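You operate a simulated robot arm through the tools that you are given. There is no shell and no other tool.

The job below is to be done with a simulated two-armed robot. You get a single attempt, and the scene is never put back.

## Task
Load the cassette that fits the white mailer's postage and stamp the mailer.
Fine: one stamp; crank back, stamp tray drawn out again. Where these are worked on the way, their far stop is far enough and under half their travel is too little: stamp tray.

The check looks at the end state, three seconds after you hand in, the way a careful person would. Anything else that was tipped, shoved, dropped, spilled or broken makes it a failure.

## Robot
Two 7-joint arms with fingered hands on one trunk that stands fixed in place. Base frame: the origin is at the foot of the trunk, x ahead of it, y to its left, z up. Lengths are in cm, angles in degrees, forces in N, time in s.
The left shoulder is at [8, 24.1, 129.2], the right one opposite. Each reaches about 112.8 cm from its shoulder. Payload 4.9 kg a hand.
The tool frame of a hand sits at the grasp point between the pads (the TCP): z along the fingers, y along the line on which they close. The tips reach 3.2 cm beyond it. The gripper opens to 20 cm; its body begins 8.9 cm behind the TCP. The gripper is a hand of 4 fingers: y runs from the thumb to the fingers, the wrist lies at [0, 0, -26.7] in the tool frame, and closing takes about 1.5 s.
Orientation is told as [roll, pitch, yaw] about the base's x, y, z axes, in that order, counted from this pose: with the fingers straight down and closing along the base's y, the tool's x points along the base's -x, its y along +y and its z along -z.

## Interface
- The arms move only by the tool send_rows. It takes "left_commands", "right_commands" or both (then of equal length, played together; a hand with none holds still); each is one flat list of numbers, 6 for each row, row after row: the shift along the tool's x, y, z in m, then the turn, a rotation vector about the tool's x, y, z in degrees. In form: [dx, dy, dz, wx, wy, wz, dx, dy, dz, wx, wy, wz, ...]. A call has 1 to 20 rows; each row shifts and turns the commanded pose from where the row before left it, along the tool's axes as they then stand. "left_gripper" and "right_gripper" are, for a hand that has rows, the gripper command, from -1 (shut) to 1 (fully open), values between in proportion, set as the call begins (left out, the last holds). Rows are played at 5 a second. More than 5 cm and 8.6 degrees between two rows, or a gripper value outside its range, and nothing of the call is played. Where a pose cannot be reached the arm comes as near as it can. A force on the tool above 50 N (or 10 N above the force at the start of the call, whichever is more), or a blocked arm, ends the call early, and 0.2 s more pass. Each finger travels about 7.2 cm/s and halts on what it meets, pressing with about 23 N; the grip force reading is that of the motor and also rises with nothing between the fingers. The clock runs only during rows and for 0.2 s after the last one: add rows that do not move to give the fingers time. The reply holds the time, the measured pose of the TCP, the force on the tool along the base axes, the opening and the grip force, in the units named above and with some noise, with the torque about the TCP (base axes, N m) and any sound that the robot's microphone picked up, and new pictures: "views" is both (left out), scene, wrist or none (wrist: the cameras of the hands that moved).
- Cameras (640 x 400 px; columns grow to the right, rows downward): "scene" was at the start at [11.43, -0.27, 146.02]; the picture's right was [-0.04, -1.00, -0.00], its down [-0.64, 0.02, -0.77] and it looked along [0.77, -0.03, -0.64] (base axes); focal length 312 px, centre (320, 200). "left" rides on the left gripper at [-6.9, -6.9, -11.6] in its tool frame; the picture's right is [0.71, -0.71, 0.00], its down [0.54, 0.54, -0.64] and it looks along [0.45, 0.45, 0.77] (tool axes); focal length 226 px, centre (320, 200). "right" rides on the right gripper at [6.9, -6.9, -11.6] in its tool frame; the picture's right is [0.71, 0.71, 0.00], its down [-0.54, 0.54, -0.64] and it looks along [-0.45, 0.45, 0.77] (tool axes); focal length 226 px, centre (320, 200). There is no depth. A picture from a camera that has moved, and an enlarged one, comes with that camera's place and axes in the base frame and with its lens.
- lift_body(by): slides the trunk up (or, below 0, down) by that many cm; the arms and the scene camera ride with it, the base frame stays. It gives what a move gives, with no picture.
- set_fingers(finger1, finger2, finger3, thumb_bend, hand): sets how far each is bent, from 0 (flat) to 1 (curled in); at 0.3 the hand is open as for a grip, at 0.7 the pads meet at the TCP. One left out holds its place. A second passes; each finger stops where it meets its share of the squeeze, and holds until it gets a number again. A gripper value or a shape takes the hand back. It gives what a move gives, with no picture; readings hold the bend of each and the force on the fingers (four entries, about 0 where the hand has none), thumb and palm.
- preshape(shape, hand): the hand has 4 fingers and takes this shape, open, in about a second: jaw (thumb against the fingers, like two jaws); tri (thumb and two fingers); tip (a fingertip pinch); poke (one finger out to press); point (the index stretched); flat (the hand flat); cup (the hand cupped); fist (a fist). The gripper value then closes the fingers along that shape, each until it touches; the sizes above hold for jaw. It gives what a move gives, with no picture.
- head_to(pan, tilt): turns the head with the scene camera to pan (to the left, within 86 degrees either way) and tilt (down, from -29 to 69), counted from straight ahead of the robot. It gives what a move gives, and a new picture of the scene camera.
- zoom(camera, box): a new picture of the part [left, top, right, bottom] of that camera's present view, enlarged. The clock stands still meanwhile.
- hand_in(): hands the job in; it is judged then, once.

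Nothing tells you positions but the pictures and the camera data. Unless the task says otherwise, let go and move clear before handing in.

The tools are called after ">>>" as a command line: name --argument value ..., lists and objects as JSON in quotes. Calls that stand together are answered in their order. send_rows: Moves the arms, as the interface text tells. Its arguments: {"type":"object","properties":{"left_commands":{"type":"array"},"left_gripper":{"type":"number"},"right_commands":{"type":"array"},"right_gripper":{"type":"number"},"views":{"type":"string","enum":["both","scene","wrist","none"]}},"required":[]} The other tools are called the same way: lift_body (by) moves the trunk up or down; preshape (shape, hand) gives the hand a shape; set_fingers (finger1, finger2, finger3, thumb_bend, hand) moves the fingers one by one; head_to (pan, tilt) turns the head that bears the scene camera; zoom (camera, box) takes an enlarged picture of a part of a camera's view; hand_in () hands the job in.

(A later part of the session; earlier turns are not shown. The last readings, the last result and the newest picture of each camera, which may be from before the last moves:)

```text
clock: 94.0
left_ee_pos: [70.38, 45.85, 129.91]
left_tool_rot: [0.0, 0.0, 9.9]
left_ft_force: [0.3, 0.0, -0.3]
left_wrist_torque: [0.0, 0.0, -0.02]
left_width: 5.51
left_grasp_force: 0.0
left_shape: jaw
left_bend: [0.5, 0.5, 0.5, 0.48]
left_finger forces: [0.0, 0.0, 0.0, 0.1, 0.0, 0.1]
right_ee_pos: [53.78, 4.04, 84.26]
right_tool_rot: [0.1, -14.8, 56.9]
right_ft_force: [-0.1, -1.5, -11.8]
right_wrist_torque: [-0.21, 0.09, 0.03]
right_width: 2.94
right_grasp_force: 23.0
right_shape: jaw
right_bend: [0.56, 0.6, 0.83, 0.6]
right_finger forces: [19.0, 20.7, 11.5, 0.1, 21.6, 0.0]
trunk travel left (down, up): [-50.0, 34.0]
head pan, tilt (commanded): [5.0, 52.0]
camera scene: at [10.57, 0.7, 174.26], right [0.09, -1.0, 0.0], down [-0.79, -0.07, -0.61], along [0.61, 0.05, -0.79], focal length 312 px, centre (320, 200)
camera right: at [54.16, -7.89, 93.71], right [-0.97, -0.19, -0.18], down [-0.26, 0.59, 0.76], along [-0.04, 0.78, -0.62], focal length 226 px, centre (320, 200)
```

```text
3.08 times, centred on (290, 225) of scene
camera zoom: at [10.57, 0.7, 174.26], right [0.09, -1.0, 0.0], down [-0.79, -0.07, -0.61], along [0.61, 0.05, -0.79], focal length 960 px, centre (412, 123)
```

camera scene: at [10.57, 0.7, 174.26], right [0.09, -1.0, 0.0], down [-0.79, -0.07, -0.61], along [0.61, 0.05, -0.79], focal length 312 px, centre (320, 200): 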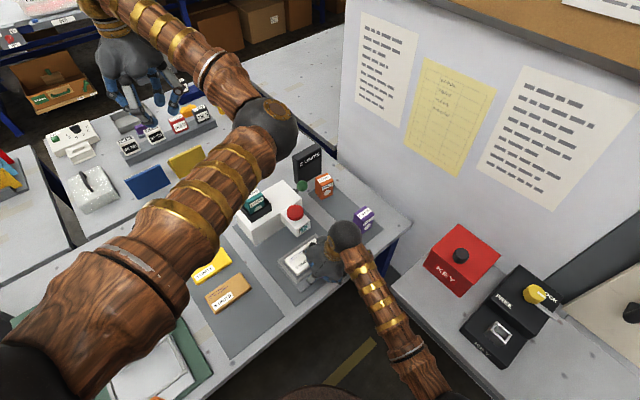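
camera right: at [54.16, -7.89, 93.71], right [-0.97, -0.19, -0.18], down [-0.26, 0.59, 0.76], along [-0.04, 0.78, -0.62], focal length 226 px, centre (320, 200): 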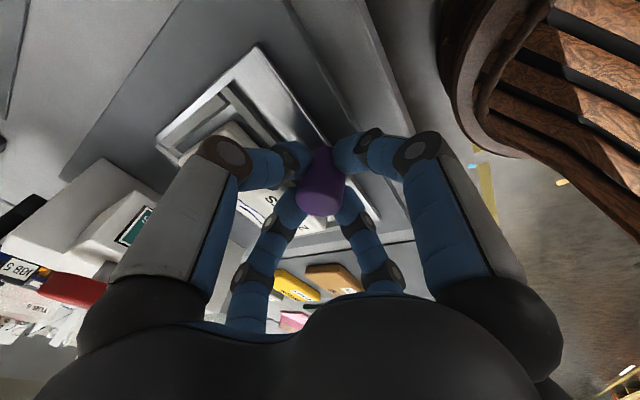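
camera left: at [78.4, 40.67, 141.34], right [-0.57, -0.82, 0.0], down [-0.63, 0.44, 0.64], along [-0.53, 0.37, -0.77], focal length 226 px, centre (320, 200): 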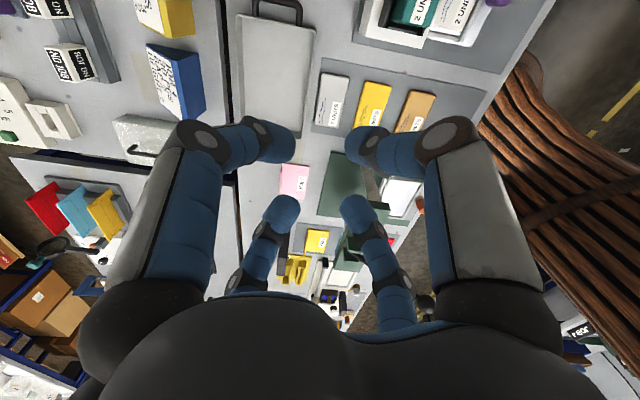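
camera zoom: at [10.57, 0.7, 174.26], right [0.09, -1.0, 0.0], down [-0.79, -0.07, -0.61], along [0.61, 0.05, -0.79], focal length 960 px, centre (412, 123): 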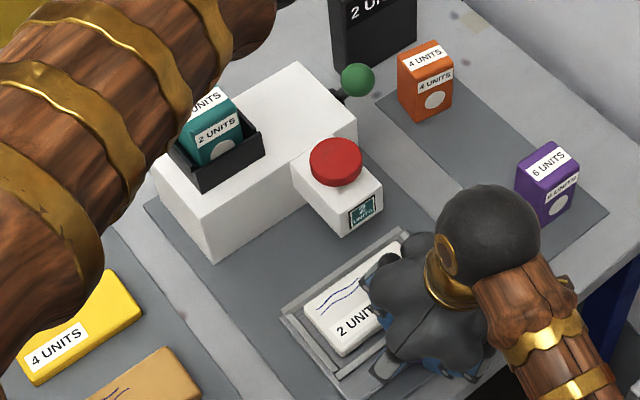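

The tray followed the hand. I'll pull the last centimetre, then release and lift to see the mailer.

>>> send_rows --right_commands '[0.0047, 0.00104, -0.00127, 0, 0, 0, 0.0047, 0.00104, -0.00127, 0, 0, 0, 0.0028, 0.0006, -0.0008, 0, 0, 0, 0, 0, 0, 0, 0, 0]' --views "none"

>>> send_rows --right_commands '[0, 0, 0, 0, 0, 0, 0, 0, 0, 0, 0, 0, 0, 0, 0, 0, 0, 0, 0, 0, 0, 0, 0, 0]' --right_gripper -0.25 --views "none"

>>> send_rows --right_commands '[-0.0026, 0, -0.0097, 0, 0, 0, -0.0078, 0, -0.029, 0, 0, 0, -0.0103, 0, -0.0386, 0, 0, 0, -0.0103, 0, -0.0386, 0, 0, 0, -0.0103, 0, -0.0386, 0, 0, 0, 0, -0.04, 0, 0, 0, 0, 0, -0.04, 0, 0, 0, 0, 0, -0.04, 0, 0, 0, 0]' --views "both"

>>> zoom --camera "scene" --box '[240, 180, 350, 290]'

```text
clock: 95.0
left_ee_pos: [70.53, 45.86, 129.88]
left_tool_rot: [0.1, 0.0, 10.1]
left_ft_force: [-0.9, -0.6, 0.1]
left_wrist_torque: [-0.01, 0.0, 0.0]
left_width: 5.51
left_grasp_force: 0.0
left_shape: jaw
left_bend: [0.5, 0.5, 0.5, 0.48]
left_finger forces: [0.1, 0.1, 0.1, 0.1, 0.1, 0.0]
right_ee_pos: [52.78, 3.14, 84.27]
right_tool_rot: [0.2, -15.0, 57.1]
right_ft_force: [5.5, 2.9, -17.0]
right_wrist_torque: [-0.15, -0.02, 0.04]
right_width: 2.89
right_grasp_force: 23.7
right_shape: jaw
right_bend: [0.56, 0.6, 0.82, 0.59]
right_finger forces: [16.9, 19.4, 12.5, 0.0, 21.6, 0.0]
trunk travel left (down, up): [-50.0, 34.0]
head pan, tilt (commanded): [5.0, 52.0]
```

```text
clock: 96.0
left_ee_pos: [70.35, 45.85, 129.95]
left_tool_rot: [0.0, 0.0, 10.0]
left_ft_force: [0.4, -0.3, 0.1]
left_wrist_torque: [0.0, -0.05, -0.03]
left_width: 5.5
left_grasp_force: 0.0
left_shape: jaw
left_bend: [0.5, 0.5, 0.5, 0.48]
left_finger forces: [0.1, 0.1, 0.1, 0.0, 0.1, 0.1]
right_ee_pos: [52.65, 2.98, 84.31]
right_tool_rot: [0.1, -14.9, 57.0]
right_ft_force: [-0.4, -0.7, 0.5]
right_wrist_torque: [0.0, -0.01, 0.02]
right_width: 7.48
right_grasp_force: 0.0
right_shape: jaw
right_bend: [0.44, 0.44, 0.44, 0.42]
right_finger forces: [0.0, 0.0, 0.0, 0.0, 0.1, 0.0]
trunk travel left (down, up): [-50.0, 34.0]
head pan, tilt (commanded): [5.0, 52.0]
```

```text
clock: 97.8
left_ee_pos: [70.55, 45.78, 129.94]
left_tool_rot: [0.0, 0.0, 10.0]
left_ft_force: [0.3, -0.2, -0.3]
left_wrist_torque: [0.04, -0.01, 0.04]
left_width: 5.49
left_grasp_force: 0.0
left_shape: jaw
left_bend: [0.5, 0.5, 0.5, 0.48]
left_finger forces: [0.1, 0.0, 0.0, 0.1, 0.0, 0.0]
right_ee_pos: [62.8, -3.39, 100.27]
right_tool_rot: [0.1, -14.9, 57.0]
right_ft_force: [-0.2, -0.6, -0.4]
right_wrist_torque: [-0.01, 0.05, 0.0]
right_width: 7.49
right_grasp_force: 0.0
right_shape: jaw
right_bend: [0.44, 0.44, 0.44, 0.42]
right_finger forces: [0.0, 0.1, 0.0, 0.0, 0.1, 0.1]
trunk travel left (down, up): [-50.0, 34.0]
head pan, tilt (commanded): [5.0, 52.0]
camera scene: at [10.5, 0.66, 174.26], right [0.09, -1.0, 0.0], down [-0.79, -0.07, -0.61], along [0.61, 0.05, -0.79], focal length 312 px, centre (320, 200)
camera right: at [63.28, -15.28, 109.74], right [-0.97, -0.19, -0.18], down [-0.26, 0.59, 0.76], along [-0.04, 0.78, -0.62], focal length 226 px, centre (320, 200)
```

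scene: 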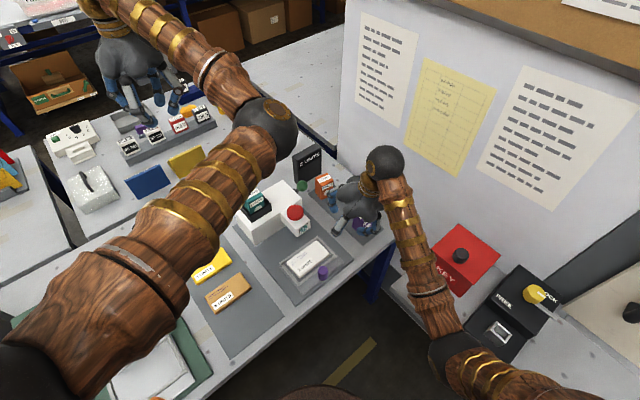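
right: 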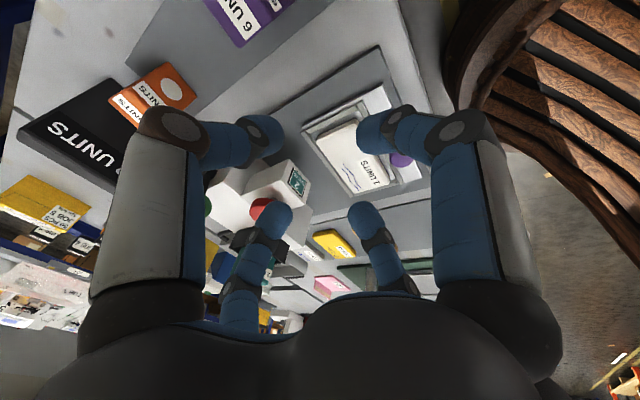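

```text
3.64 times, centred on (295, 235) of scene
camera zoom: at [10.5, 0.66, 174.26], right [0.09, -1.0, 0.0], down [-0.79, -0.07, -0.61], along [0.61, 0.05, -0.79], focal length 1135 px, centre (411, 73)
```

zoom: 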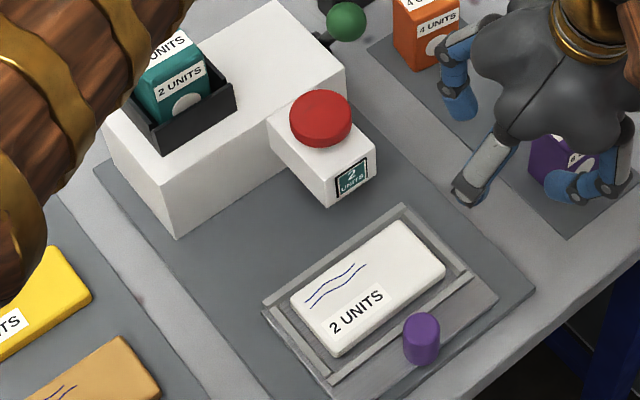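

The mailer is still unstamped, so the crank only set the "2 UNITS" plate and the red mushroom on the head must be the stamping press. I'll push the tray back in, then press the red button once.

>>> send_rows --right_commands '[0, 0.04, 0, 0, 0, 0, 0, 0.04, 0, 0, 0, 0, 0, 0.04, 0, 0, 0, 0, 0.0103, 0, 0.0386, 0, 0, 0, 0.0103, 0, 0.0386, 0, 0, 0, 0.0103, 0, 0.0386, 0, 0, 0, 0.0078, 0, 0.029, 0, 0, 0, 0.0026, 0, 0.0097, 0, 0, 0, 0, 0, 0, 0, 0, 0]' --views "wrist"

>>> zoom --camera "right" --box '[200, 60, 440, 260]'

```text
clock: 99.8
left_ee_pos: [70.34, 45.92, 129.96]
left_tool_rot: [0.0, -0.1, 10.0]
left_ft_force: [-0.1, 0.3, 0.0]
left_wrist_torque: [-0.02, 0.01, 0.03]
left_width: 5.47
left_grasp_force: 0.2
left_shape: jaw
left_bend: [0.5, 0.5, 0.5, 0.48]
left_finger forces: [0.1, 0.0, 0.0, 0.1, 0.0, 0.0]
right_ee_pos: [52.65, 3.14, 84.34]
right_tool_rot: [0.0, -15.0, 56.9]
right_ft_force: [-0.8, 0.3, 0.4]
right_wrist_torque: [-0.03, 0.02, -0.02]
right_width: 7.5
right_grasp_force: 0.0
right_shape: jaw
right_bend: [0.44, 0.44, 0.44, 0.42]
right_finger forces: [0.0, 0.1, 0.0, 0.0, 0.1, 0.0]
trunk travel left (down, up): [-50.0, 34.0]
head pan, tilt (commanded): [5.0, 52.0]
camera right: at [53.16, -8.79, 93.8], right [-0.96, -0.19, -0.18], down [-0.26, 0.59, 0.76], along [-0.03, 0.78, -0.62], focal length 226 px, centre (320, 200)
```

right: 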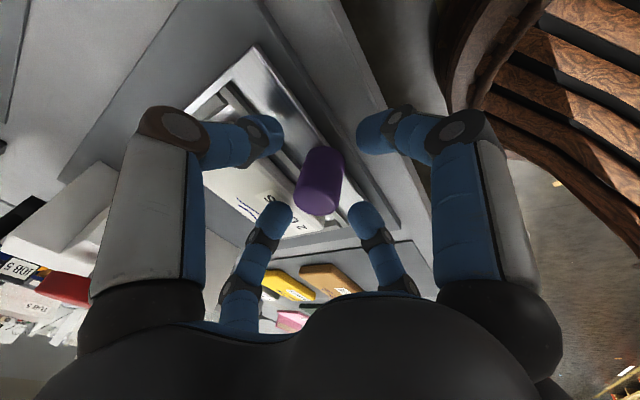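

```text
2.00 times, centred on (320, 160) of right
camera zoom: at [53.16, -8.79, 93.8], right [-0.96, -0.19, -0.18], down [-0.26, 0.59, 0.76], along [-0.03, 0.78, -0.62], focal length 452 px, centre (320, 280)
```

zoom: 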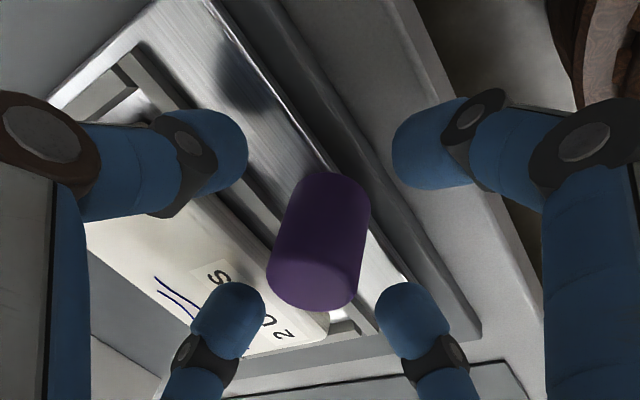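

Same geometry as the first time. Gripping the knob and pushing the tray in again.

>>> send_rows --right_commands '[0, 0, 0, 0, 0, 0, 0, 0, 0, 0, 0, 0, 0, 0, 0, 0, 0, 0, 0, 0, 0, 0, 0, 0, 0, 0, 0, 0, 0, 0, 0, 0, 0, 0, 0, 0]' --right_gripper -1 --views "none"

>>> send_rows --right_commands '[-0.00945, -0.00208, 0.00253, 0, 0, 0, -0.00945, -0.00208, 0.00253, 0, 0, 0, -0.00945, -0.00208, 0.00253, 0, 0, 0, -0.00945, -0.00208, 0.00253, 0, 0, 0, -0.00945, -0.00208, 0.00253, 0, 0, 0, -0.00945, -0.00208, 0.00253, 0, 0, 0, -0.00945, -0.00208, 0.00253, 0, 0, 0, -0.00945, -0.00208, 0.00253, 0, 0, 0, -0.00945, -0.00208, 0.00253, 0, 0, 0, 0, 0, 0, 0, 0, 0]' --views "none"

>>> send_rows --right_commands '[-0.00472, -0.00104, 0.00127, 0, 0, 0, -0.00378, -0.00083, 0.00101, 0, 0, 0, -0.00378, -0.00083, 0.00101, 0, 0, 0, -0.00378, -0.00083, 0.00101, 0, 0, 0, 0, 0, 0, 0, 0, 0]' --views "both"

```text
clock: 101.2
left_ee_pos: [70.35, 45.9, 130.0]
left_tool_rot: [0.0, 0.0, 9.9]
left_ft_force: [0.6, -0.1, -0.4]
left_wrist_torque: [0.02, -0.01, 0.0]
left_width: 5.5
left_grasp_force: 0.1
left_shape: jaw
left_bend: [0.5, 0.5, 0.5, 0.48]
left_finger forces: [0.1, 0.1, 0.0, 0.0, 0.0, 0.1]
right_ee_pos: [52.74, 3.02, 84.22]
right_tool_rot: [0.0, -14.9, 57.0]
right_ft_force: [-0.3, -0.1, -6.3]
right_wrist_torque: [-0.14, 0.06, -0.04]
right_width: 2.68
right_grasp_force: 23.4
right_shape: jaw
right_bend: [0.58, 0.77, 0.6, 0.59]
right_finger forces: [20.0, 20.0, 19.6, 0.1, 20.6, 0.1]
trunk travel left (down, up): [-50.0, 34.0]
head pan, tilt (commanded): [5.0, 52.0]
```

```text
clock: 103.4
left_ee_pos: [70.48, 45.88, 129.83]
left_tool_rot: [0.0, 0.1, 9.9]
left_ft_force: [-0.1, 0.7, -0.6]
left_wrist_torque: [-0.01, -0.01, 0.0]
left_width: 5.49
left_grasp_force: 0.1
left_shape: jaw
left_bend: [0.5, 0.5, 0.5, 0.48]
left_finger forces: [0.0, 0.1, 0.0, 0.1, 0.0, 0.0]
right_ee_pos: [58.92, 9.48, 84.26]
right_tool_rot: [0.0, -15.0, 57.0]
right_ft_force: [1.1, -0.1, -7.4]
right_wrist_torque: [-0.19, 0.13, 0.0]
right_width: 2.65
right_grasp_force: 22.8
right_shape: jaw
right_bend: [0.58, 0.77, 0.6, 0.59]
right_finger forces: [19.9, 19.9, 20.0, 0.0, 20.5, 0.0]
trunk travel left (down, up): [-50.0, 34.0]
head pan, tilt (commanded): [5.0, 52.0]
```

```text
clock: 104.6
left_ee_pos: [70.1, 45.88, 130.19]
left_tool_rot: [0.2, -0.1, 10.0]
left_ft_force: [-0.6, 0.8, 0.0]
left_wrist_torque: [-0.01, -0.01, 0.0]
left_width: 5.47
left_grasp_force: 0.0
left_shape: jaw
left_bend: [0.5, 0.5, 0.5, 0.48]
left_finger forces: [0.0, 0.0, 0.0, 0.0, 0.0, 0.0]
right_ee_pos: [60.02, 10.5, 84.41]
right_tool_rot: [0.1, -14.8, 56.9]
right_ft_force: [-20.3, -22.0, -0.6]
right_wrist_torque: [-0.89, 0.83, -0.06]
right_width: 2.66
right_grasp_force: 23.0
right_shape: jaw
right_bend: [0.56, 0.77, 0.77, 0.59]
right_finger forces: [35.9, 23.3, 15.7, 0.0, 15.8, 0.0]
trunk travel left (down, up): [-50.0, 34.0]
head pan, tilt (commanded): [5.0, 52.0]
camera scene: at [10.14, 0.42, 174.29], right [0.09, -1.0, 0.0], down [-0.78, -0.07, -0.62], along [0.61, 0.05, -0.79], focal length 312 px, centre (320, 200)
camera right: at [60.53, -1.39, 93.85], right [-0.97, -0.19, -0.18], down [-0.26, 0.59, 0.76], along [-0.04, 0.78, -0.62], focal length 226 px, centre (320, 200)
```

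scene: 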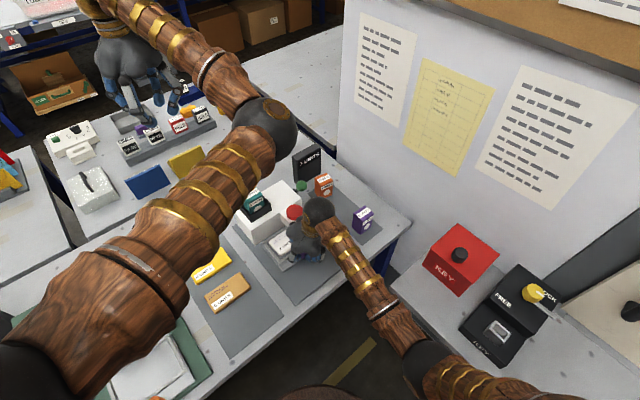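
right: 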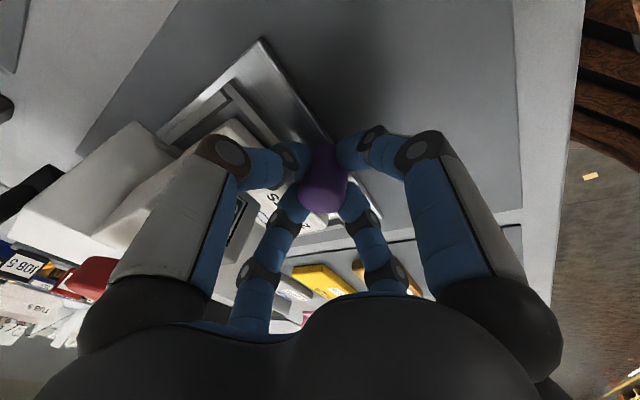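

The tray is at its far stop again. Easing off, releasing, and lifting the right hand clear.

>>> send_rows --right_commands '[0.00378, 0.00083, -0.00101, 0, 0, 0, 0, 0, 0, 0, 0, 0]' --views "none"

>>> send_rows --right_commands '[0, 0, 0, 0, 0, 0, 0, 0, 0, 0, 0, 0, 0, 0, 0, 0, 0, 0, 0, 0, 0, 0, 0, 0, 0, 0, 0, 0, 0, 0]' --right_gripper -0.28 --views "none"

>>> send_rows --right_commands '[-0.0026, 0, -0.0097, 0, 0, 0, -0.0052, 0, -0.0193, 0, 0, 0, -0.0078, 0, -0.029, 0, 0, 0, -0.0103, 0, -0.0386, 0, 0, 0, -0.0103, 0, -0.0386, 0, 0, 0, -0.0103, 0, -0.0386, 0, 0, 0, -0.0103, 0, -0.0386, 0, 0, 0, -0.0103, 0, -0.0386, 0, 0, 0, 0, 0, 0, 0, 7.5, 0, 0, 0, 0, 0, 7.5, 0, 0, 0, 0, 0, 0, 0]' --views "both"

>>> zoom --camera "right" --box '[100, 0, 540, 300]'

```text
clock: 105.2
left_ee_pos: [70.45, 45.97, 130.0]
left_tool_rot: [-0.1, -0.1, 10.1]
left_ft_force: [0.4, 0.0, -0.4]
left_wrist_torque: [0.0, -0.02, -0.02]
left_width: 5.5
left_grasp_force: 0.2
left_shape: jaw
left_bend: [0.5, 0.5, 0.5, 0.48]
left_finger forces: [0.0, 0.0, 0.0, 0.0, 0.1, 0.0]
right_ee_pos: [60.0, 10.51, 84.38]
right_tool_rot: [0.0, -15.2, 57.1]
right_ft_force: [-6.6, -5.8, -7.0]
right_wrist_torque: [-0.43, 0.41, 0.06]
right_width: 2.68
right_grasp_force: 22.7
right_shape: jaw
right_bend: [0.56, 0.77, 0.76, 0.59]
right_finger forces: [27.5, 22.1, 18.4, 0.0, 20.1, 0.0]
trunk travel left (down, up): [-50.0, 34.0]
head pan, tilt (commanded): [5.0, 52.0]
```

```text
clock: 106.4
left_ee_pos: [70.45, 45.94, 129.91]
left_tool_rot: [0.0, 0.0, 10.0]
left_ft_force: [0.1, -1.1, 0.7]
left_wrist_torque: [-0.02, -0.03, -0.01]
left_width: 5.46
left_grasp_force: 0.0
left_shape: jaw
left_bend: [0.5, 0.5, 0.5, 0.48]
left_finger forces: [0.0, 0.0, 0.0, 0.0, 0.0, 0.0]
right_ee_pos: [59.95, 10.44, 84.31]
right_tool_rot: [0.0, -15.0, 57.0]
right_ft_force: [0.2, -0.2, 0.2]
right_wrist_torque: [-0.01, 0.0, 0.01]
right_width: 7.14
right_grasp_force: 0.1
right_shape: jaw
right_bend: [0.45, 0.45, 0.45, 0.43]
right_finger forces: [0.1, 0.0, 0.1, 0.0, 0.1, 0.0]
trunk travel left (down, up): [-50.0, 34.0]
head pan, tilt (commanded): [5.0, 52.0]
```

```text
clock: 108.8
left_ee_pos: [70.33, 45.89, 130.03]
left_tool_rot: [-0.1, -0.1, 10.0]
left_ft_force: [1.0, -0.3, 0.5]
left_wrist_torque: [0.02, -0.05, 0.0]
left_width: 5.48
left_grasp_force: 0.0
left_shape: jaw
left_bend: [0.5, 0.5, 0.5, 0.48]
left_finger forces: [0.0, 0.1, 0.0, 0.1, 0.0, 0.0]
right_ee_pos: [59.69, 10.16, 110.36]
right_tool_rot: [0.0, 0.1, 56.9]
right_ft_force: [-0.1, -0.1, 0.3]
right_wrist_torque: [0.02, 0.01, -0.01]
right_width: 7.17
right_grasp_force: 0.1
right_shape: jaw
right_bend: [0.45, 0.45, 0.45, 0.43]
right_finger forces: [0.1, 0.1, 0.1, 0.0, 0.1, 0.0]
trunk travel left (down, up): [-50.0, 34.0]
head pan, tilt (commanded): [5.0, 52.0]
camera scene: at [10.29, 0.66, 174.27], right [0.09, -1.0, 0.0], down [-0.78, -0.07, -0.62], along [0.61, 0.05, -0.79], focal length 312 px, centre (320, 200)
camera right: at [61.81, 0.66, 122.02], right [-0.98, -0.21, 0.0], down [-0.16, 0.75, 0.64], along [-0.13, 0.63, -0.77], focal length 226 px, centre (320, 200)
```

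scene: 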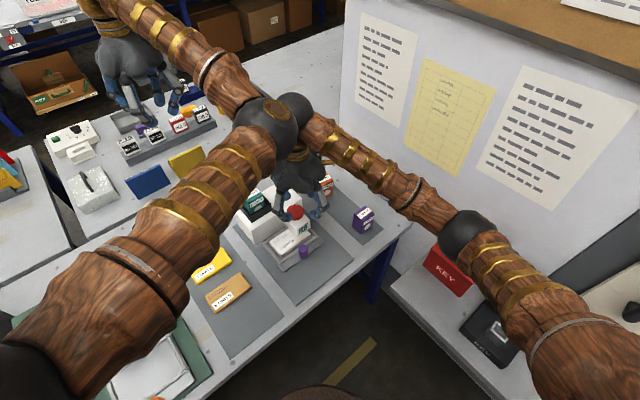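
right: 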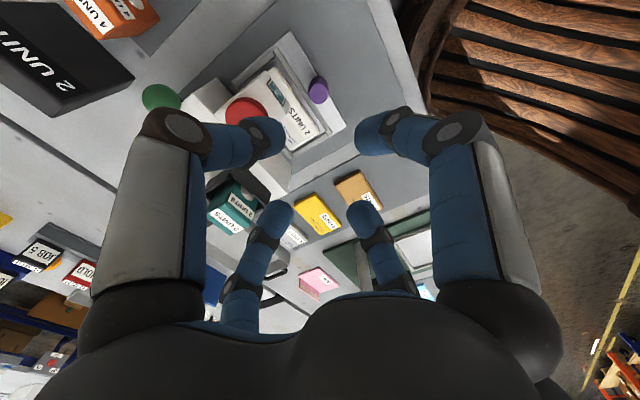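

```text
1.33 times, centred on (320, 150) of right
camera zoom: at [61.81, 0.66, 122.02], right [-0.98, -0.21, 0.0], down [-0.16, 0.75, 0.64], along [-0.13, 0.63, -0.77], focal length 301 px, centre (320, 267)
```

zoom: 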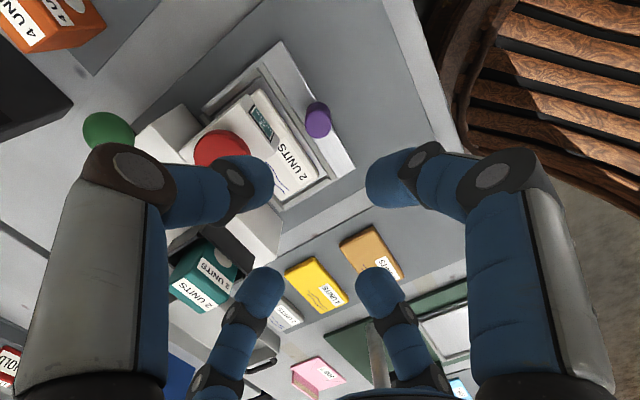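

The left elbow is close to the right wrist, so I'll move the left arm further out to the left before pressing.

>>> send_rows --left_commands '[0.0118, 0.0341, -0.0286, 0, 0, 0, 0.0118, 0.0341, -0.0286, 0, 0, 0, 0.0118, 0.0341, -0.0286, 0, 0, 0, 0.0118, 0.0341, -0.0286, 0, 0, 0, 0.0118, 0.0341, -0.0286, 0, 0, 0, 0.0118, 0.0341, -0.0286, 0, 0, 0, 0.0118, 0.0341, -0.0286, 0, 0, 0]' --views "scene"

>>> zoom --camera "scene" --box '[220, 100, 400, 280]'

```text
clock: 110.4
left_ee_pos: [58.04, 68.1, 150.08]
left_tool_rot: [-0.1, 0.0, 10.0]
left_ft_force: [-0.3, 0.6, -0.5]
left_wrist_torque: [-0.01, -0.03, -0.03]
left_width: 5.5
left_grasp_force: 0.1
left_shape: jaw
left_bend: [0.5, 0.5, 0.5, 0.48]
left_finger forces: [0.0, 0.0, 0.0, 0.1, 0.0, 0.1]
right_ee_pos: [59.8, 10.4, 110.4]
right_tool_rot: [-0.1, -0.1, 57.0]
right_ft_force: [-0.6, 0.0, -0.1]
right_wrist_torque: [-0.06, -0.01, 0.02]
right_width: 7.17
right_grasp_force: 0.2
right_shape: jaw
right_bend: [0.45, 0.45, 0.45, 0.43]
right_finger forces: [0.1, 0.0, 0.0, 0.0, 0.0, 0.1]
trunk travel left (down, up): [-50.0, 34.0]
head pan, tilt (commanded): [5.0, 52.0]
camera scene: at [10.19, 0.94, 174.27], right [0.09, -1.0, 0.0], down [-0.78, -0.07, -0.62], along [0.61, 0.05, -0.79], focal length 312 px, centre (320, 200)
```

scene: 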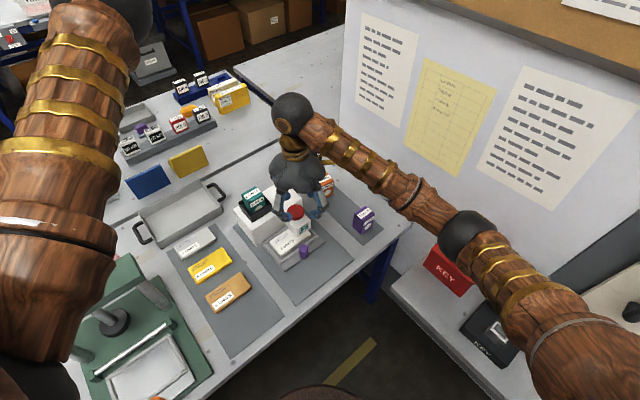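

```text
2.22 times, centred on (310, 190) of scene
camera zoom: at [10.19, 0.94, 174.27], right [0.09, -1.0, 0.0], down [-0.78, -0.07, -0.62], along [0.61, 0.05, -0.79], focal length 693 px, centre (342, 222)
```

zoom: 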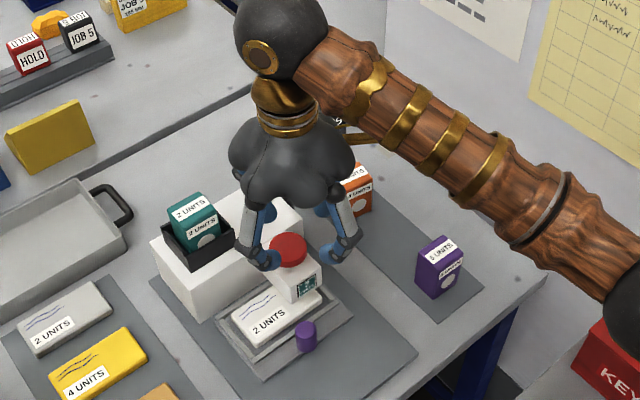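

Left arm is clear and the tray is in. Closing the right hand into a fist-like peg and moving over the red button.

>>> send_rows --right_commands '[-0.0264, -0.0196, 0, 0, 0, 0, -0.0264, -0.0196, 0, 0, 0, 0, -0.0264, -0.0196, 0, 0, 0, 0, 0, 0, 0, 0, 0, 0, 0, 0, 0, 0, 0, 0, 0, 0, 0, 0, 0, 0, 0, 0, 0, 0, 0, 0]' --right_gripper -1 --views "both"

>>> zoom --camera "right" --box '[160, 40, 480, 260]'

>>> zoom --camera "scene" --box '[220, 100, 380, 270]'

```text
clock: 112.0
left_ee_pos: [58.12, 67.88, 150.07]
left_tool_rot: [0.0, -0.1, 10.0]
left_ft_force: [-0.7, -0.1, 0.1]
left_wrist_torque: [0.0, -0.02, -0.02]
left_width: 5.5
left_grasp_force: 0.1
left_shape: jaw
left_bend: [0.5, 0.5, 0.5, 0.48]
left_finger forces: [0.1, 0.0, 0.1, 0.0, 0.0, 0.0]
right_ee_pos: [69.15, 13.82, 110.24]
right_tool_rot: [0.0, 0.1, 57.0]
right_ft_force: [-0.4, 0.3, -0.3]
right_wrist_torque: [0.01, 0.0, -0.03]
right_width: 0.01
right_grasp_force: 23.5
right_shape: jaw
right_bend: [0.7, 0.7, 0.7, 0.7]
right_finger forces: [0.1, 0.0, 0.1, 0.0, 0.0, 0.0]
trunk travel left (down, up): [-50.0, 34.0]
head pan, tilt (commanded): [5.0, 52.0]
camera scene: at [10.41, 0.7, 174.27], right [0.09, -1.0, 0.0], down [-0.79, -0.07, -0.62], along [0.61, 0.05, -0.79], focal length 312 px, centre (320, 200)
camera right: at [71.18, 4.21, 121.98], right [-0.98, -0.21, 0.0], down [-0.16, 0.75, 0.64], along [-0.13, 0.63, -0.77], focal length 226 px, centre (320, 200)
```

scene: 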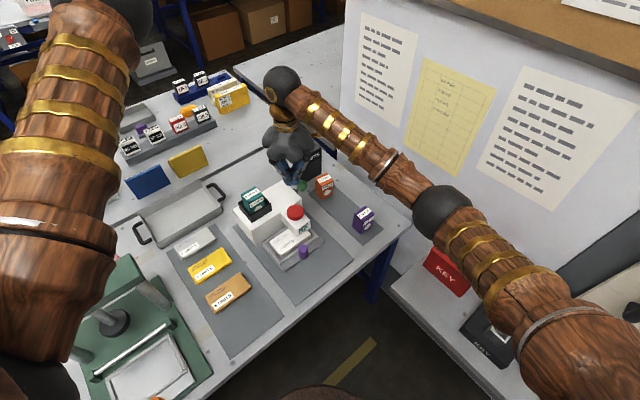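
right: 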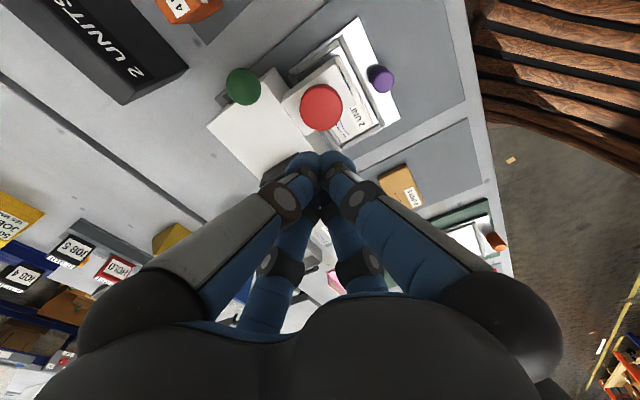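

```text
1.82 times, centred on (320, 150) of right
camera zoom: at [71.18, 4.21, 121.98], right [-0.98, -0.21, 0.0], down [-0.16, 0.75, 0.64], along [-0.13, 0.63, -0.77], focal length 411 px, centre (320, 291)
```

zoom: 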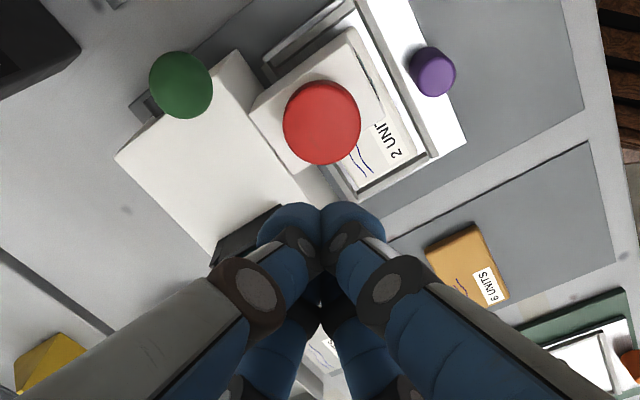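

```text
2.35 times, centred on (300, 185) of scene
camera zoom: at [10.41, 0.7, 174.27], right [0.09, -1.0, 0.0], down [-0.79, -0.07, -0.62], along [0.61, 0.05, -0.79], focal length 734 px, centre (367, 235)
```

zoom: 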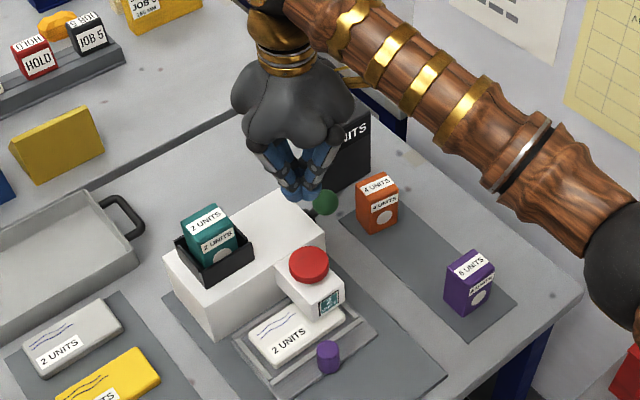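

The red button's centre is at about (69.1, 13.5). Trimming 2–3 mm and lowering until just above it.

>>> send_rows --right_commands '[0.0021, -0.0014, 0.03, 0, 0, 0, 0, 0, 0.03, 0, 0, 0, 0, 0, 0.03, 0, 0, 0, 0, 0, 0.025, 0, 0, 0, 0, 0, 0, 0, 0, 0]' --views "both"

>>> zoom --camera "right" --box '[160, 40, 480, 260]'

>>> zoom --camera "scene" --box '[230, 130, 350, 250]'

```text
clock: 113.2
left_ee_pos: [58.26, 67.84, 149.92]
left_tool_rot: [0.0, 0.0, 10.0]
left_ft_force: [0.4, -0.7, 0.7]
left_wrist_torque: [-0.01, -0.01, 0.0]
left_width: 5.49
left_grasp_force: 0.0
left_shape: jaw
left_bend: [0.5, 0.5, 0.5, 0.48]
left_finger forces: [0.1, 0.1, 0.0, 0.1, 0.0, 0.1]
right_ee_pos: [69.27, 13.63, 98.71]
right_tool_rot: [0.0, 0.0, 57.0]
right_ft_force: [0.7, -0.7, 0.1]
right_wrist_torque: [0.02, 0.01, -0.01]
right_width: 0.01
right_grasp_force: 23.0
right_shape: jaw
right_bend: [0.7, 0.7, 0.7, 0.7]
right_finger forces: [0.0, 0.0, 0.0, 0.1, 0.1, 0.0]
trunk travel left (down, up): [-50.0, 34.0]
head pan, tilt (commanded): [5.0, 52.0]
camera scene: at [10.4, 0.72, 174.27], right [0.09, -1.0, 0.0], down [-0.79, -0.07, -0.62], along [0.61, 0.05, -0.79], focal length 312 px, centre (320, 200)
camera right: at [71.11, 3.99, 110.44], right [-0.98, -0.21, 0.0], down [-0.16, 0.75, 0.64], along [-0.13, 0.63, -0.77], focal length 226 px, centre (320, 200)
```

scene: 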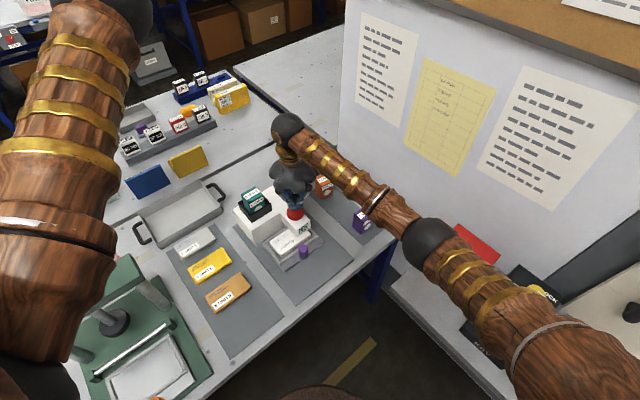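
right: 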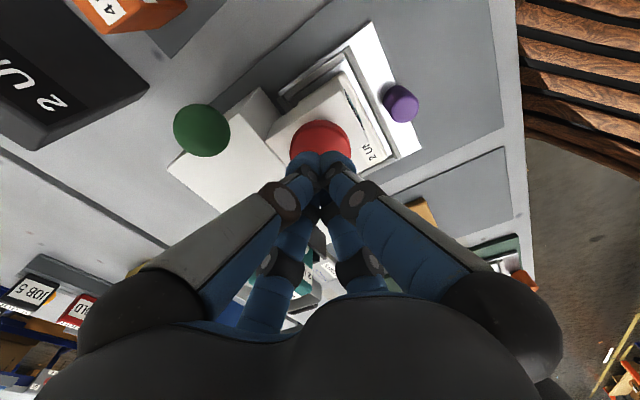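

```text
1.82 times, centred on (320, 150) of right
camera zoom: at [71.11, 3.99, 110.44], right [-0.98, -0.21, 0.0], down [-0.16, 0.75, 0.64], along [-0.13, 0.63, -0.77], focal length 411 px, centre (320, 291)
```

zoom: 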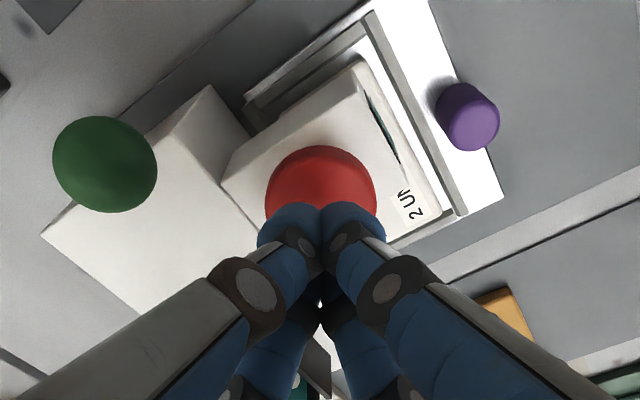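

```text
3.33 times, centred on (290, 190) of scene
camera zoom: at [10.4, 0.72, 174.27], right [0.09, -1.0, 0.0], down [-0.79, -0.07, -0.62], along [0.61, 0.05, -0.79], focal length 1040 px, centre (420, 233)
```

zoom: 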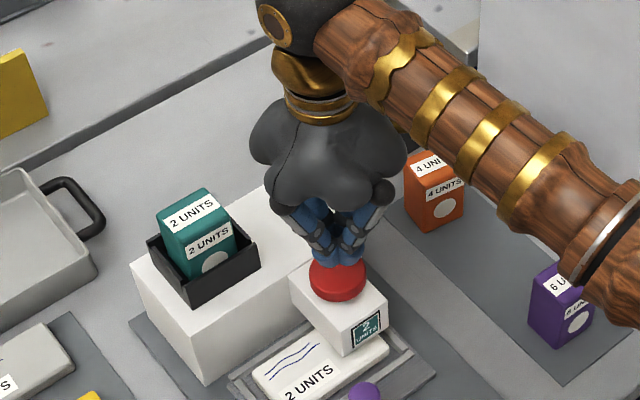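

Well aligned. Lowering to contact in small steps.

>>> send_rows --right_commands '[0.0034, -0.0022, 0.012, 0, 0, 0, 0, 0, 0.012, 0, 0, 0, 0, 0, 0.003, 0, 0, 0, 0, 0, 0, 0, 0, 0]' --views "wrist"

>>> zoom --camera "scene" --box '[250, 160, 340, 250]'

```text
clock: 114.2
left_ee_pos: [58.16, 67.83, 149.9]
left_tool_rot: [0.0, -0.1, 10.0]
left_ft_force: [0.3, 0.2, -0.6]
left_wrist_torque: [0.01, -0.02, 0.01]
left_width: 5.49
left_grasp_force: 0.0
left_shape: jaw
left_bend: [0.5, 0.5, 0.5, 0.48]
left_finger forces: [0.0, 0.0, 0.1, 0.0, 0.0, 0.1]
right_ee_pos: [69.03, 13.1, 96.2]
right_tool_rot: [0.0, 0.0, 56.8]
right_ft_force: [-0.2, 0.0, 0.1]
right_wrist_torque: [0.04, 0.0, 0.01]
right_width: 0.0
right_grasp_force: 23.2
right_shape: jaw
right_bend: [0.7, 0.7, 0.7, 0.7]
right_finger forces: [0.1, 0.1, 0.0, 0.1, 0.0, 0.0]
trunk travel left (down, up): [-50.0, 34.0]
head pan, tilt (commanded): [5.0, 52.0]
camera right: at [71.12, 3.54, 107.79], right [-0.98, -0.21, 0.0], down [-0.16, 0.75, 0.64], along [-0.13, 0.63, -0.77], focal length 226 px, centre (320, 200)
```

right: 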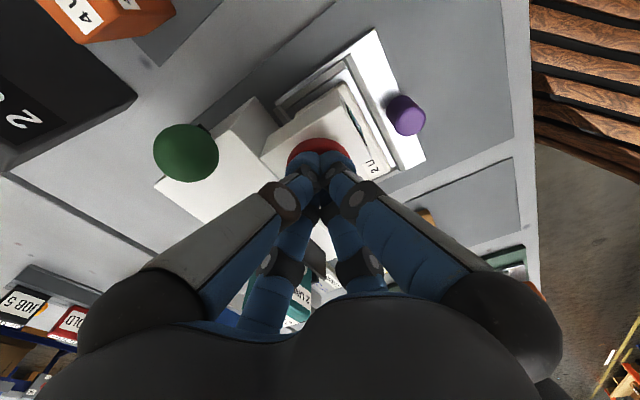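

```text
4.44 times, centred on (295, 205) of scene
camera zoom: at [10.39, 0.71, 174.27], right [0.09, -1.0, 0.0], down [-0.79, -0.07, -0.62], along [0.61, 0.05, -0.79], focal length 1387 px, centre (431, 178)
```

zoom: 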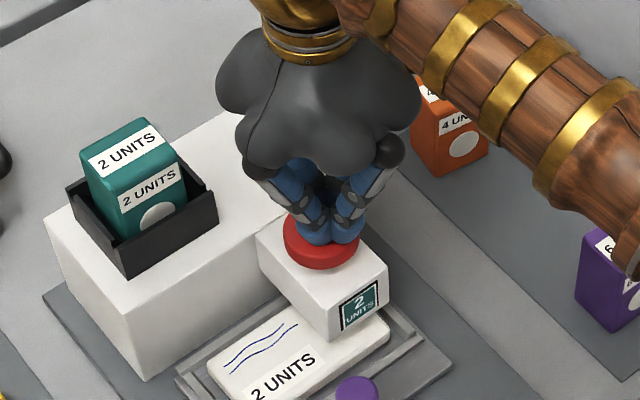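

>>> send_rows --right_commands '[0, 0, 0.0025, 0, 0, 0, 0, 0, 0.0025, 0, 0, 0, 0, 0, 0.0025, 0, 0, 0]' --views "none"

```text
clock: 115.0
left_ee_pos: [58.1, 67.98, 149.92]
left_tool_rot: [0.0, -0.1, 10.0]
left_ft_force: [-1.3, 0.1, 0.2]
left_wrist_torque: [0.0, 0.0, 0.01]
left_width: 5.48
left_grasp_force: 0.0
left_shape: jaw
left_bend: [0.5, 0.5, 0.5, 0.48]
left_finger forces: [0.0, 0.1, 0.0, 0.0, 0.0, 0.0]
right_ee_pos: [69.09, 13.19, 95.43]
right_tool_rot: [0.0, 0.0, 57.0]
right_ft_force: [-0.8, -0.7, 3.2]
right_wrist_torque: [0.02, -0.01, 0.0]
right_width: 0.0
right_grasp_force: 22.9
right_shape: jaw
right_bend: [0.7, 0.7, 0.7, 0.7]
right_finger forces: [0.0, 0.0, 0.0, 0.0, 0.0, 0.1]
trunk travel left (down, up): [-50.0, 34.0]
head pan, tilt (commanded): [5.0, 52.0]
```

Contact felt (3 N). Pressing on in one continuous stroke.

>>> send_rows --right_commands '[0, 0, 0.0025, 0, 0, 0, 0, 0, 0.0025, 0, 0, 0, 0, 0, 0.0025, 0, 0, 0, 0, 0, 0, 0, 0, 0]' --views "wrist"

>>> zoom --camera "scene" --box '[250, 160, 340, 250]'

```text
clock: 116.0
left_ee_pos: [58.1, 67.94, 150.0]
left_tool_rot: [0.0, 0.0, 10.0]
left_ft_force: [-0.8, -0.5, 0.3]
left_wrist_torque: [-0.02, 0.0, -0.02]
left_width: 5.5
left_grasp_force: 0.1
left_shape: jaw
left_bend: [0.5, 0.5, 0.5, 0.48]
left_finger forces: [0.0, 0.0, 0.0, 0.0, 0.0, 0.0]
right_ee_pos: [69.21, 13.04, 94.52]
right_tool_rot: [0.1, 0.0, 57.0]
right_ft_force: [-0.6, -0.3, 4.3]
right_wrist_torque: [-0.04, 0.04, -0.03]
right_width: 0.0
right_grasp_force: 23.2
right_shape: jaw
right_bend: [0.7, 0.7, 0.7, 0.7]
right_finger forces: [0.0, 0.0, 0.1, 0.0, 0.1, 0.0]
trunk travel left (down, up): [-50.0, 34.0]
head pan, tilt (commanded): [5.0, 52.0]
heard: click
camera right: at [71.12, 3.54, 106.28], right [-0.98, -0.21, 0.0], down [-0.16, 0.75, 0.64], along [-0.13, 0.63, -0.77], focal length 226 px, centre (320, 200)
```

right: 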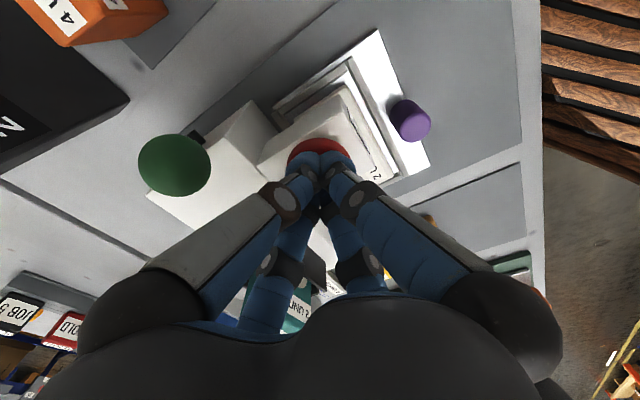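

```text
4.44 times, centred on (295, 205) of scene
camera zoom: at [10.35, 0.7, 174.27], right [0.09, -1.0, 0.0], down [-0.79, -0.07, -0.62], along [0.61, 0.05, -0.79], focal length 1387 px, centre (431, 178)
```

zoom: 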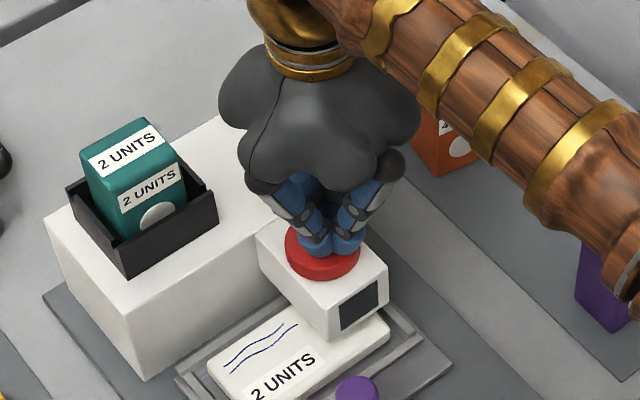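

A click was heard and the window has gone dark again, so the stamp has been made. Lifting the hand straight off the button.

>>> send_rows --right_commands '[0, 0, -0.015, 0, 0, 0, 0, 0, -0.03, 0, 0, 0, 0, 0, -0.04, 0, 0, 0, 0, 0, -0.04, 0, 0, 0, 0, 0, -0.03, 0, 0, 0, 0, 0, 0, 0, 0, 0]' --views "both"

>>> zoom --camera "scene" --box '[230, 150, 350, 270]'

```text
clock: 117.4
left_ee_pos: [58.11, 67.93, 149.94]
left_tool_rot: [0.0, 0.1, 10.0]
left_ft_force: [0.0, -0.1, -0.1]
left_wrist_torque: [0.0, 0.01, -0.01]
left_width: 5.45
left_grasp_force: 0.0
left_shape: jaw
left_bend: [0.5, 0.5, 0.5, 0.48]
left_finger forces: [0.1, 0.0, 0.0, 0.0, 0.0, 0.1]
right_ee_pos: [69.26, 13.16, 110.14]
right_tool_rot: [0.0, 0.0, 57.0]
right_ft_force: [0.0, 0.3, -1.0]
right_wrist_torque: [0.03, -0.01, 0.02]
right_width: 0.02
right_grasp_force: 23.0
right_shape: jaw
right_bend: [0.7, 0.7, 0.7, 0.7]
right_finger forces: [0.0, 0.0, 0.1, 0.1, 0.0, 0.1]
trunk travel left (down, up): [-50.0, 34.0]
head pan, tilt (commanded): [5.0, 52.0]
camera scene: at [10.4, 0.71, 174.27], right [0.09, -1.0, 0.0], down [-0.79, -0.07, -0.62], along [0.61, 0.05, -0.79], focal length 312 px, centre (320, 200)
camera right: at [71.15, 3.57, 121.86], right [-0.98, -0.21, 0.0], down [-0.16, 0.75, 0.64], along [-0.13, 0.63, -0.77], focal length 226 px, centre (320, 200)
```

scene: 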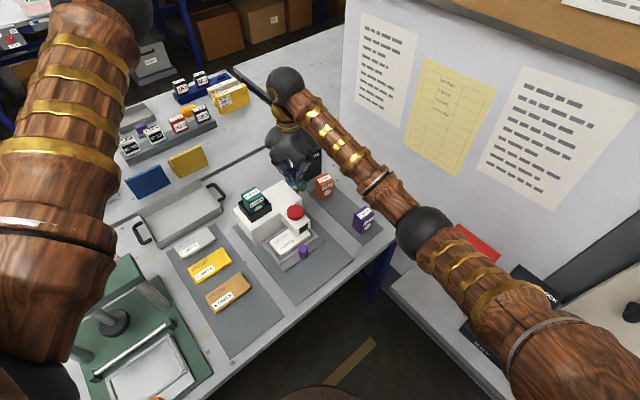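
right: 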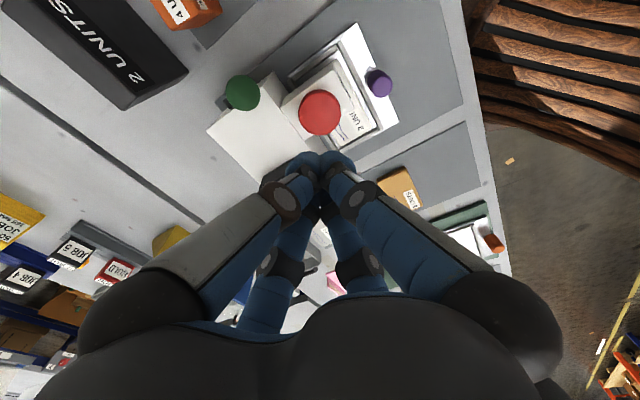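

```text
3.33 times, centred on (290, 210) of scene
camera zoom: at [10.4, 0.71, 174.27], right [0.09, -1.0, 0.0], down [-0.79, -0.07, -0.62], along [0.61, 0.05, -0.79], focal length 1040 px, centre (420, 167)
```

zoom: 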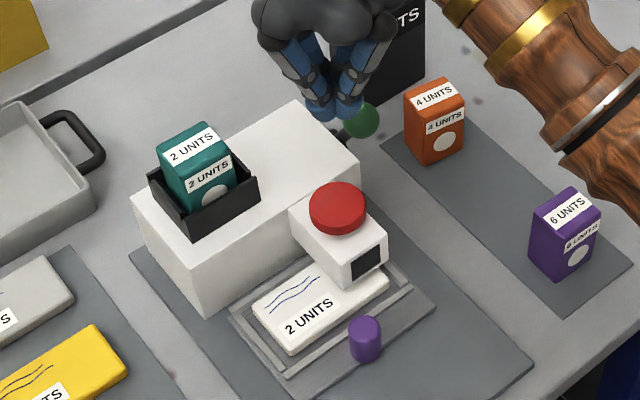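

Now to draw the tray out: opening the right hand, tilting as before and moving over the knob.

>>> send_rows --right_commands '[0.0246, 0.0208, 0, 0, 0, 0, 0.0246, 0.0208, 0, 0, 0, 0, 0.0246, 0.0208, 0, 0, 0, 0, 0, 0, 0, 0, -7.5, 0, 0, 0, 0, 0, -7.5, 0, 0.0103, 0, 0.0386, 0, 0, 0, 0.0103, 0, 0.0386, 0, 0, 0, 0.0103, 0, 0.0386, 0, 0, 0, 0, 0, 0, 0, 0, 0]' --right_gripper -0.25 --views "both"

>>> zoom --camera "right" --box '[160, 60, 440, 280]'

```text
clock: 119.4
left_ee_pos: [58.26, 67.87, 149.96]
left_tool_rot: [0.1, 0.0, 10.0]
left_ft_force: [-0.2, -0.1, 0.0]
left_wrist_torque: [-0.02, 0.0, -0.02]
left_width: 5.45
left_grasp_force: 0.0
left_shape: jaw
left_bend: [0.5, 0.5, 0.5, 0.48]
left_finger forces: [0.1, 0.0, 0.1, 0.0, 0.1, 0.1]
right_ee_pos: [60.02, 10.55, 98.03]
right_tool_rot: [0.0, -14.9, 57.1]
right_ft_force: [-0.4, 0.0, 0.4]
right_wrist_torque: [-0.02, 0.05, -0.04]
right_width: 7.46
right_grasp_force: 0.1
right_shape: jaw
right_bend: [0.44, 0.44, 0.44, 0.42]
right_finger forces: [0.0, 0.1, 0.1, 0.0, 0.1, 0.0]
trunk travel left (down, up): [-50.0, 34.0]
head pan, tilt (commanded): [5.0, 52.0]
camera scene: at [10.41, 0.75, 174.27], right [0.09, -1.0, 0.0], down [-0.79, -0.07, -0.62], along [0.61, 0.05, -0.79], focal length 312 px, centre (320, 200)
camera right: at [60.42, -1.41, 107.57], right [-0.97, -0.19, -0.18], down [-0.26, 0.59, 0.76], along [-0.03, 0.78, -0.62], focal length 226 px, centre (320, 200)
```

scene: 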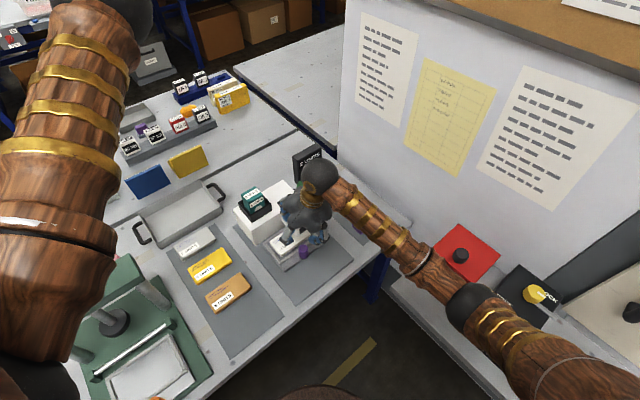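
right: 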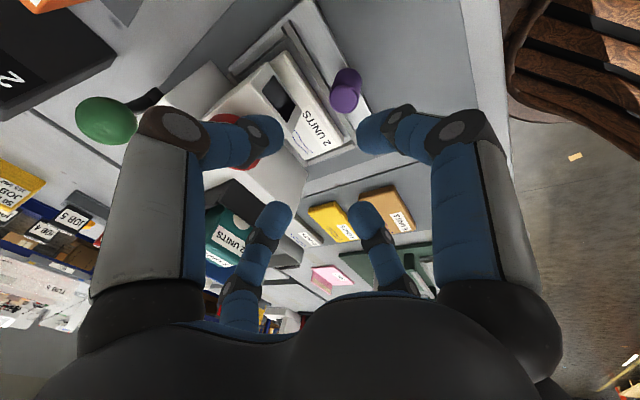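

```text
1.82 times, centred on (300, 170) of right
camera zoom: at [60.42, -1.41, 107.57], right [-0.97, -0.19, -0.18], down [-0.26, 0.59, 0.76], along [-0.03, 0.78, -0.62], focal length 411 px, centre (356, 254)
```

zoom: 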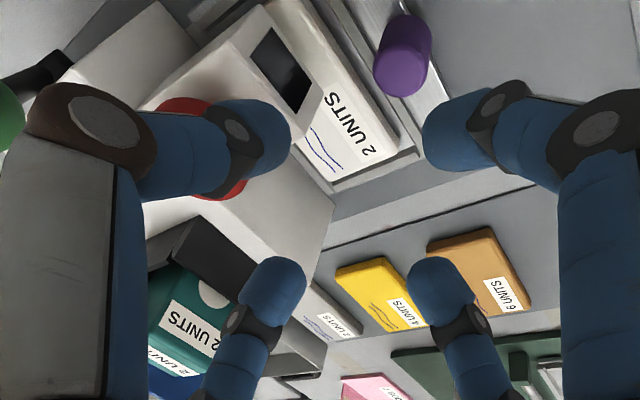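

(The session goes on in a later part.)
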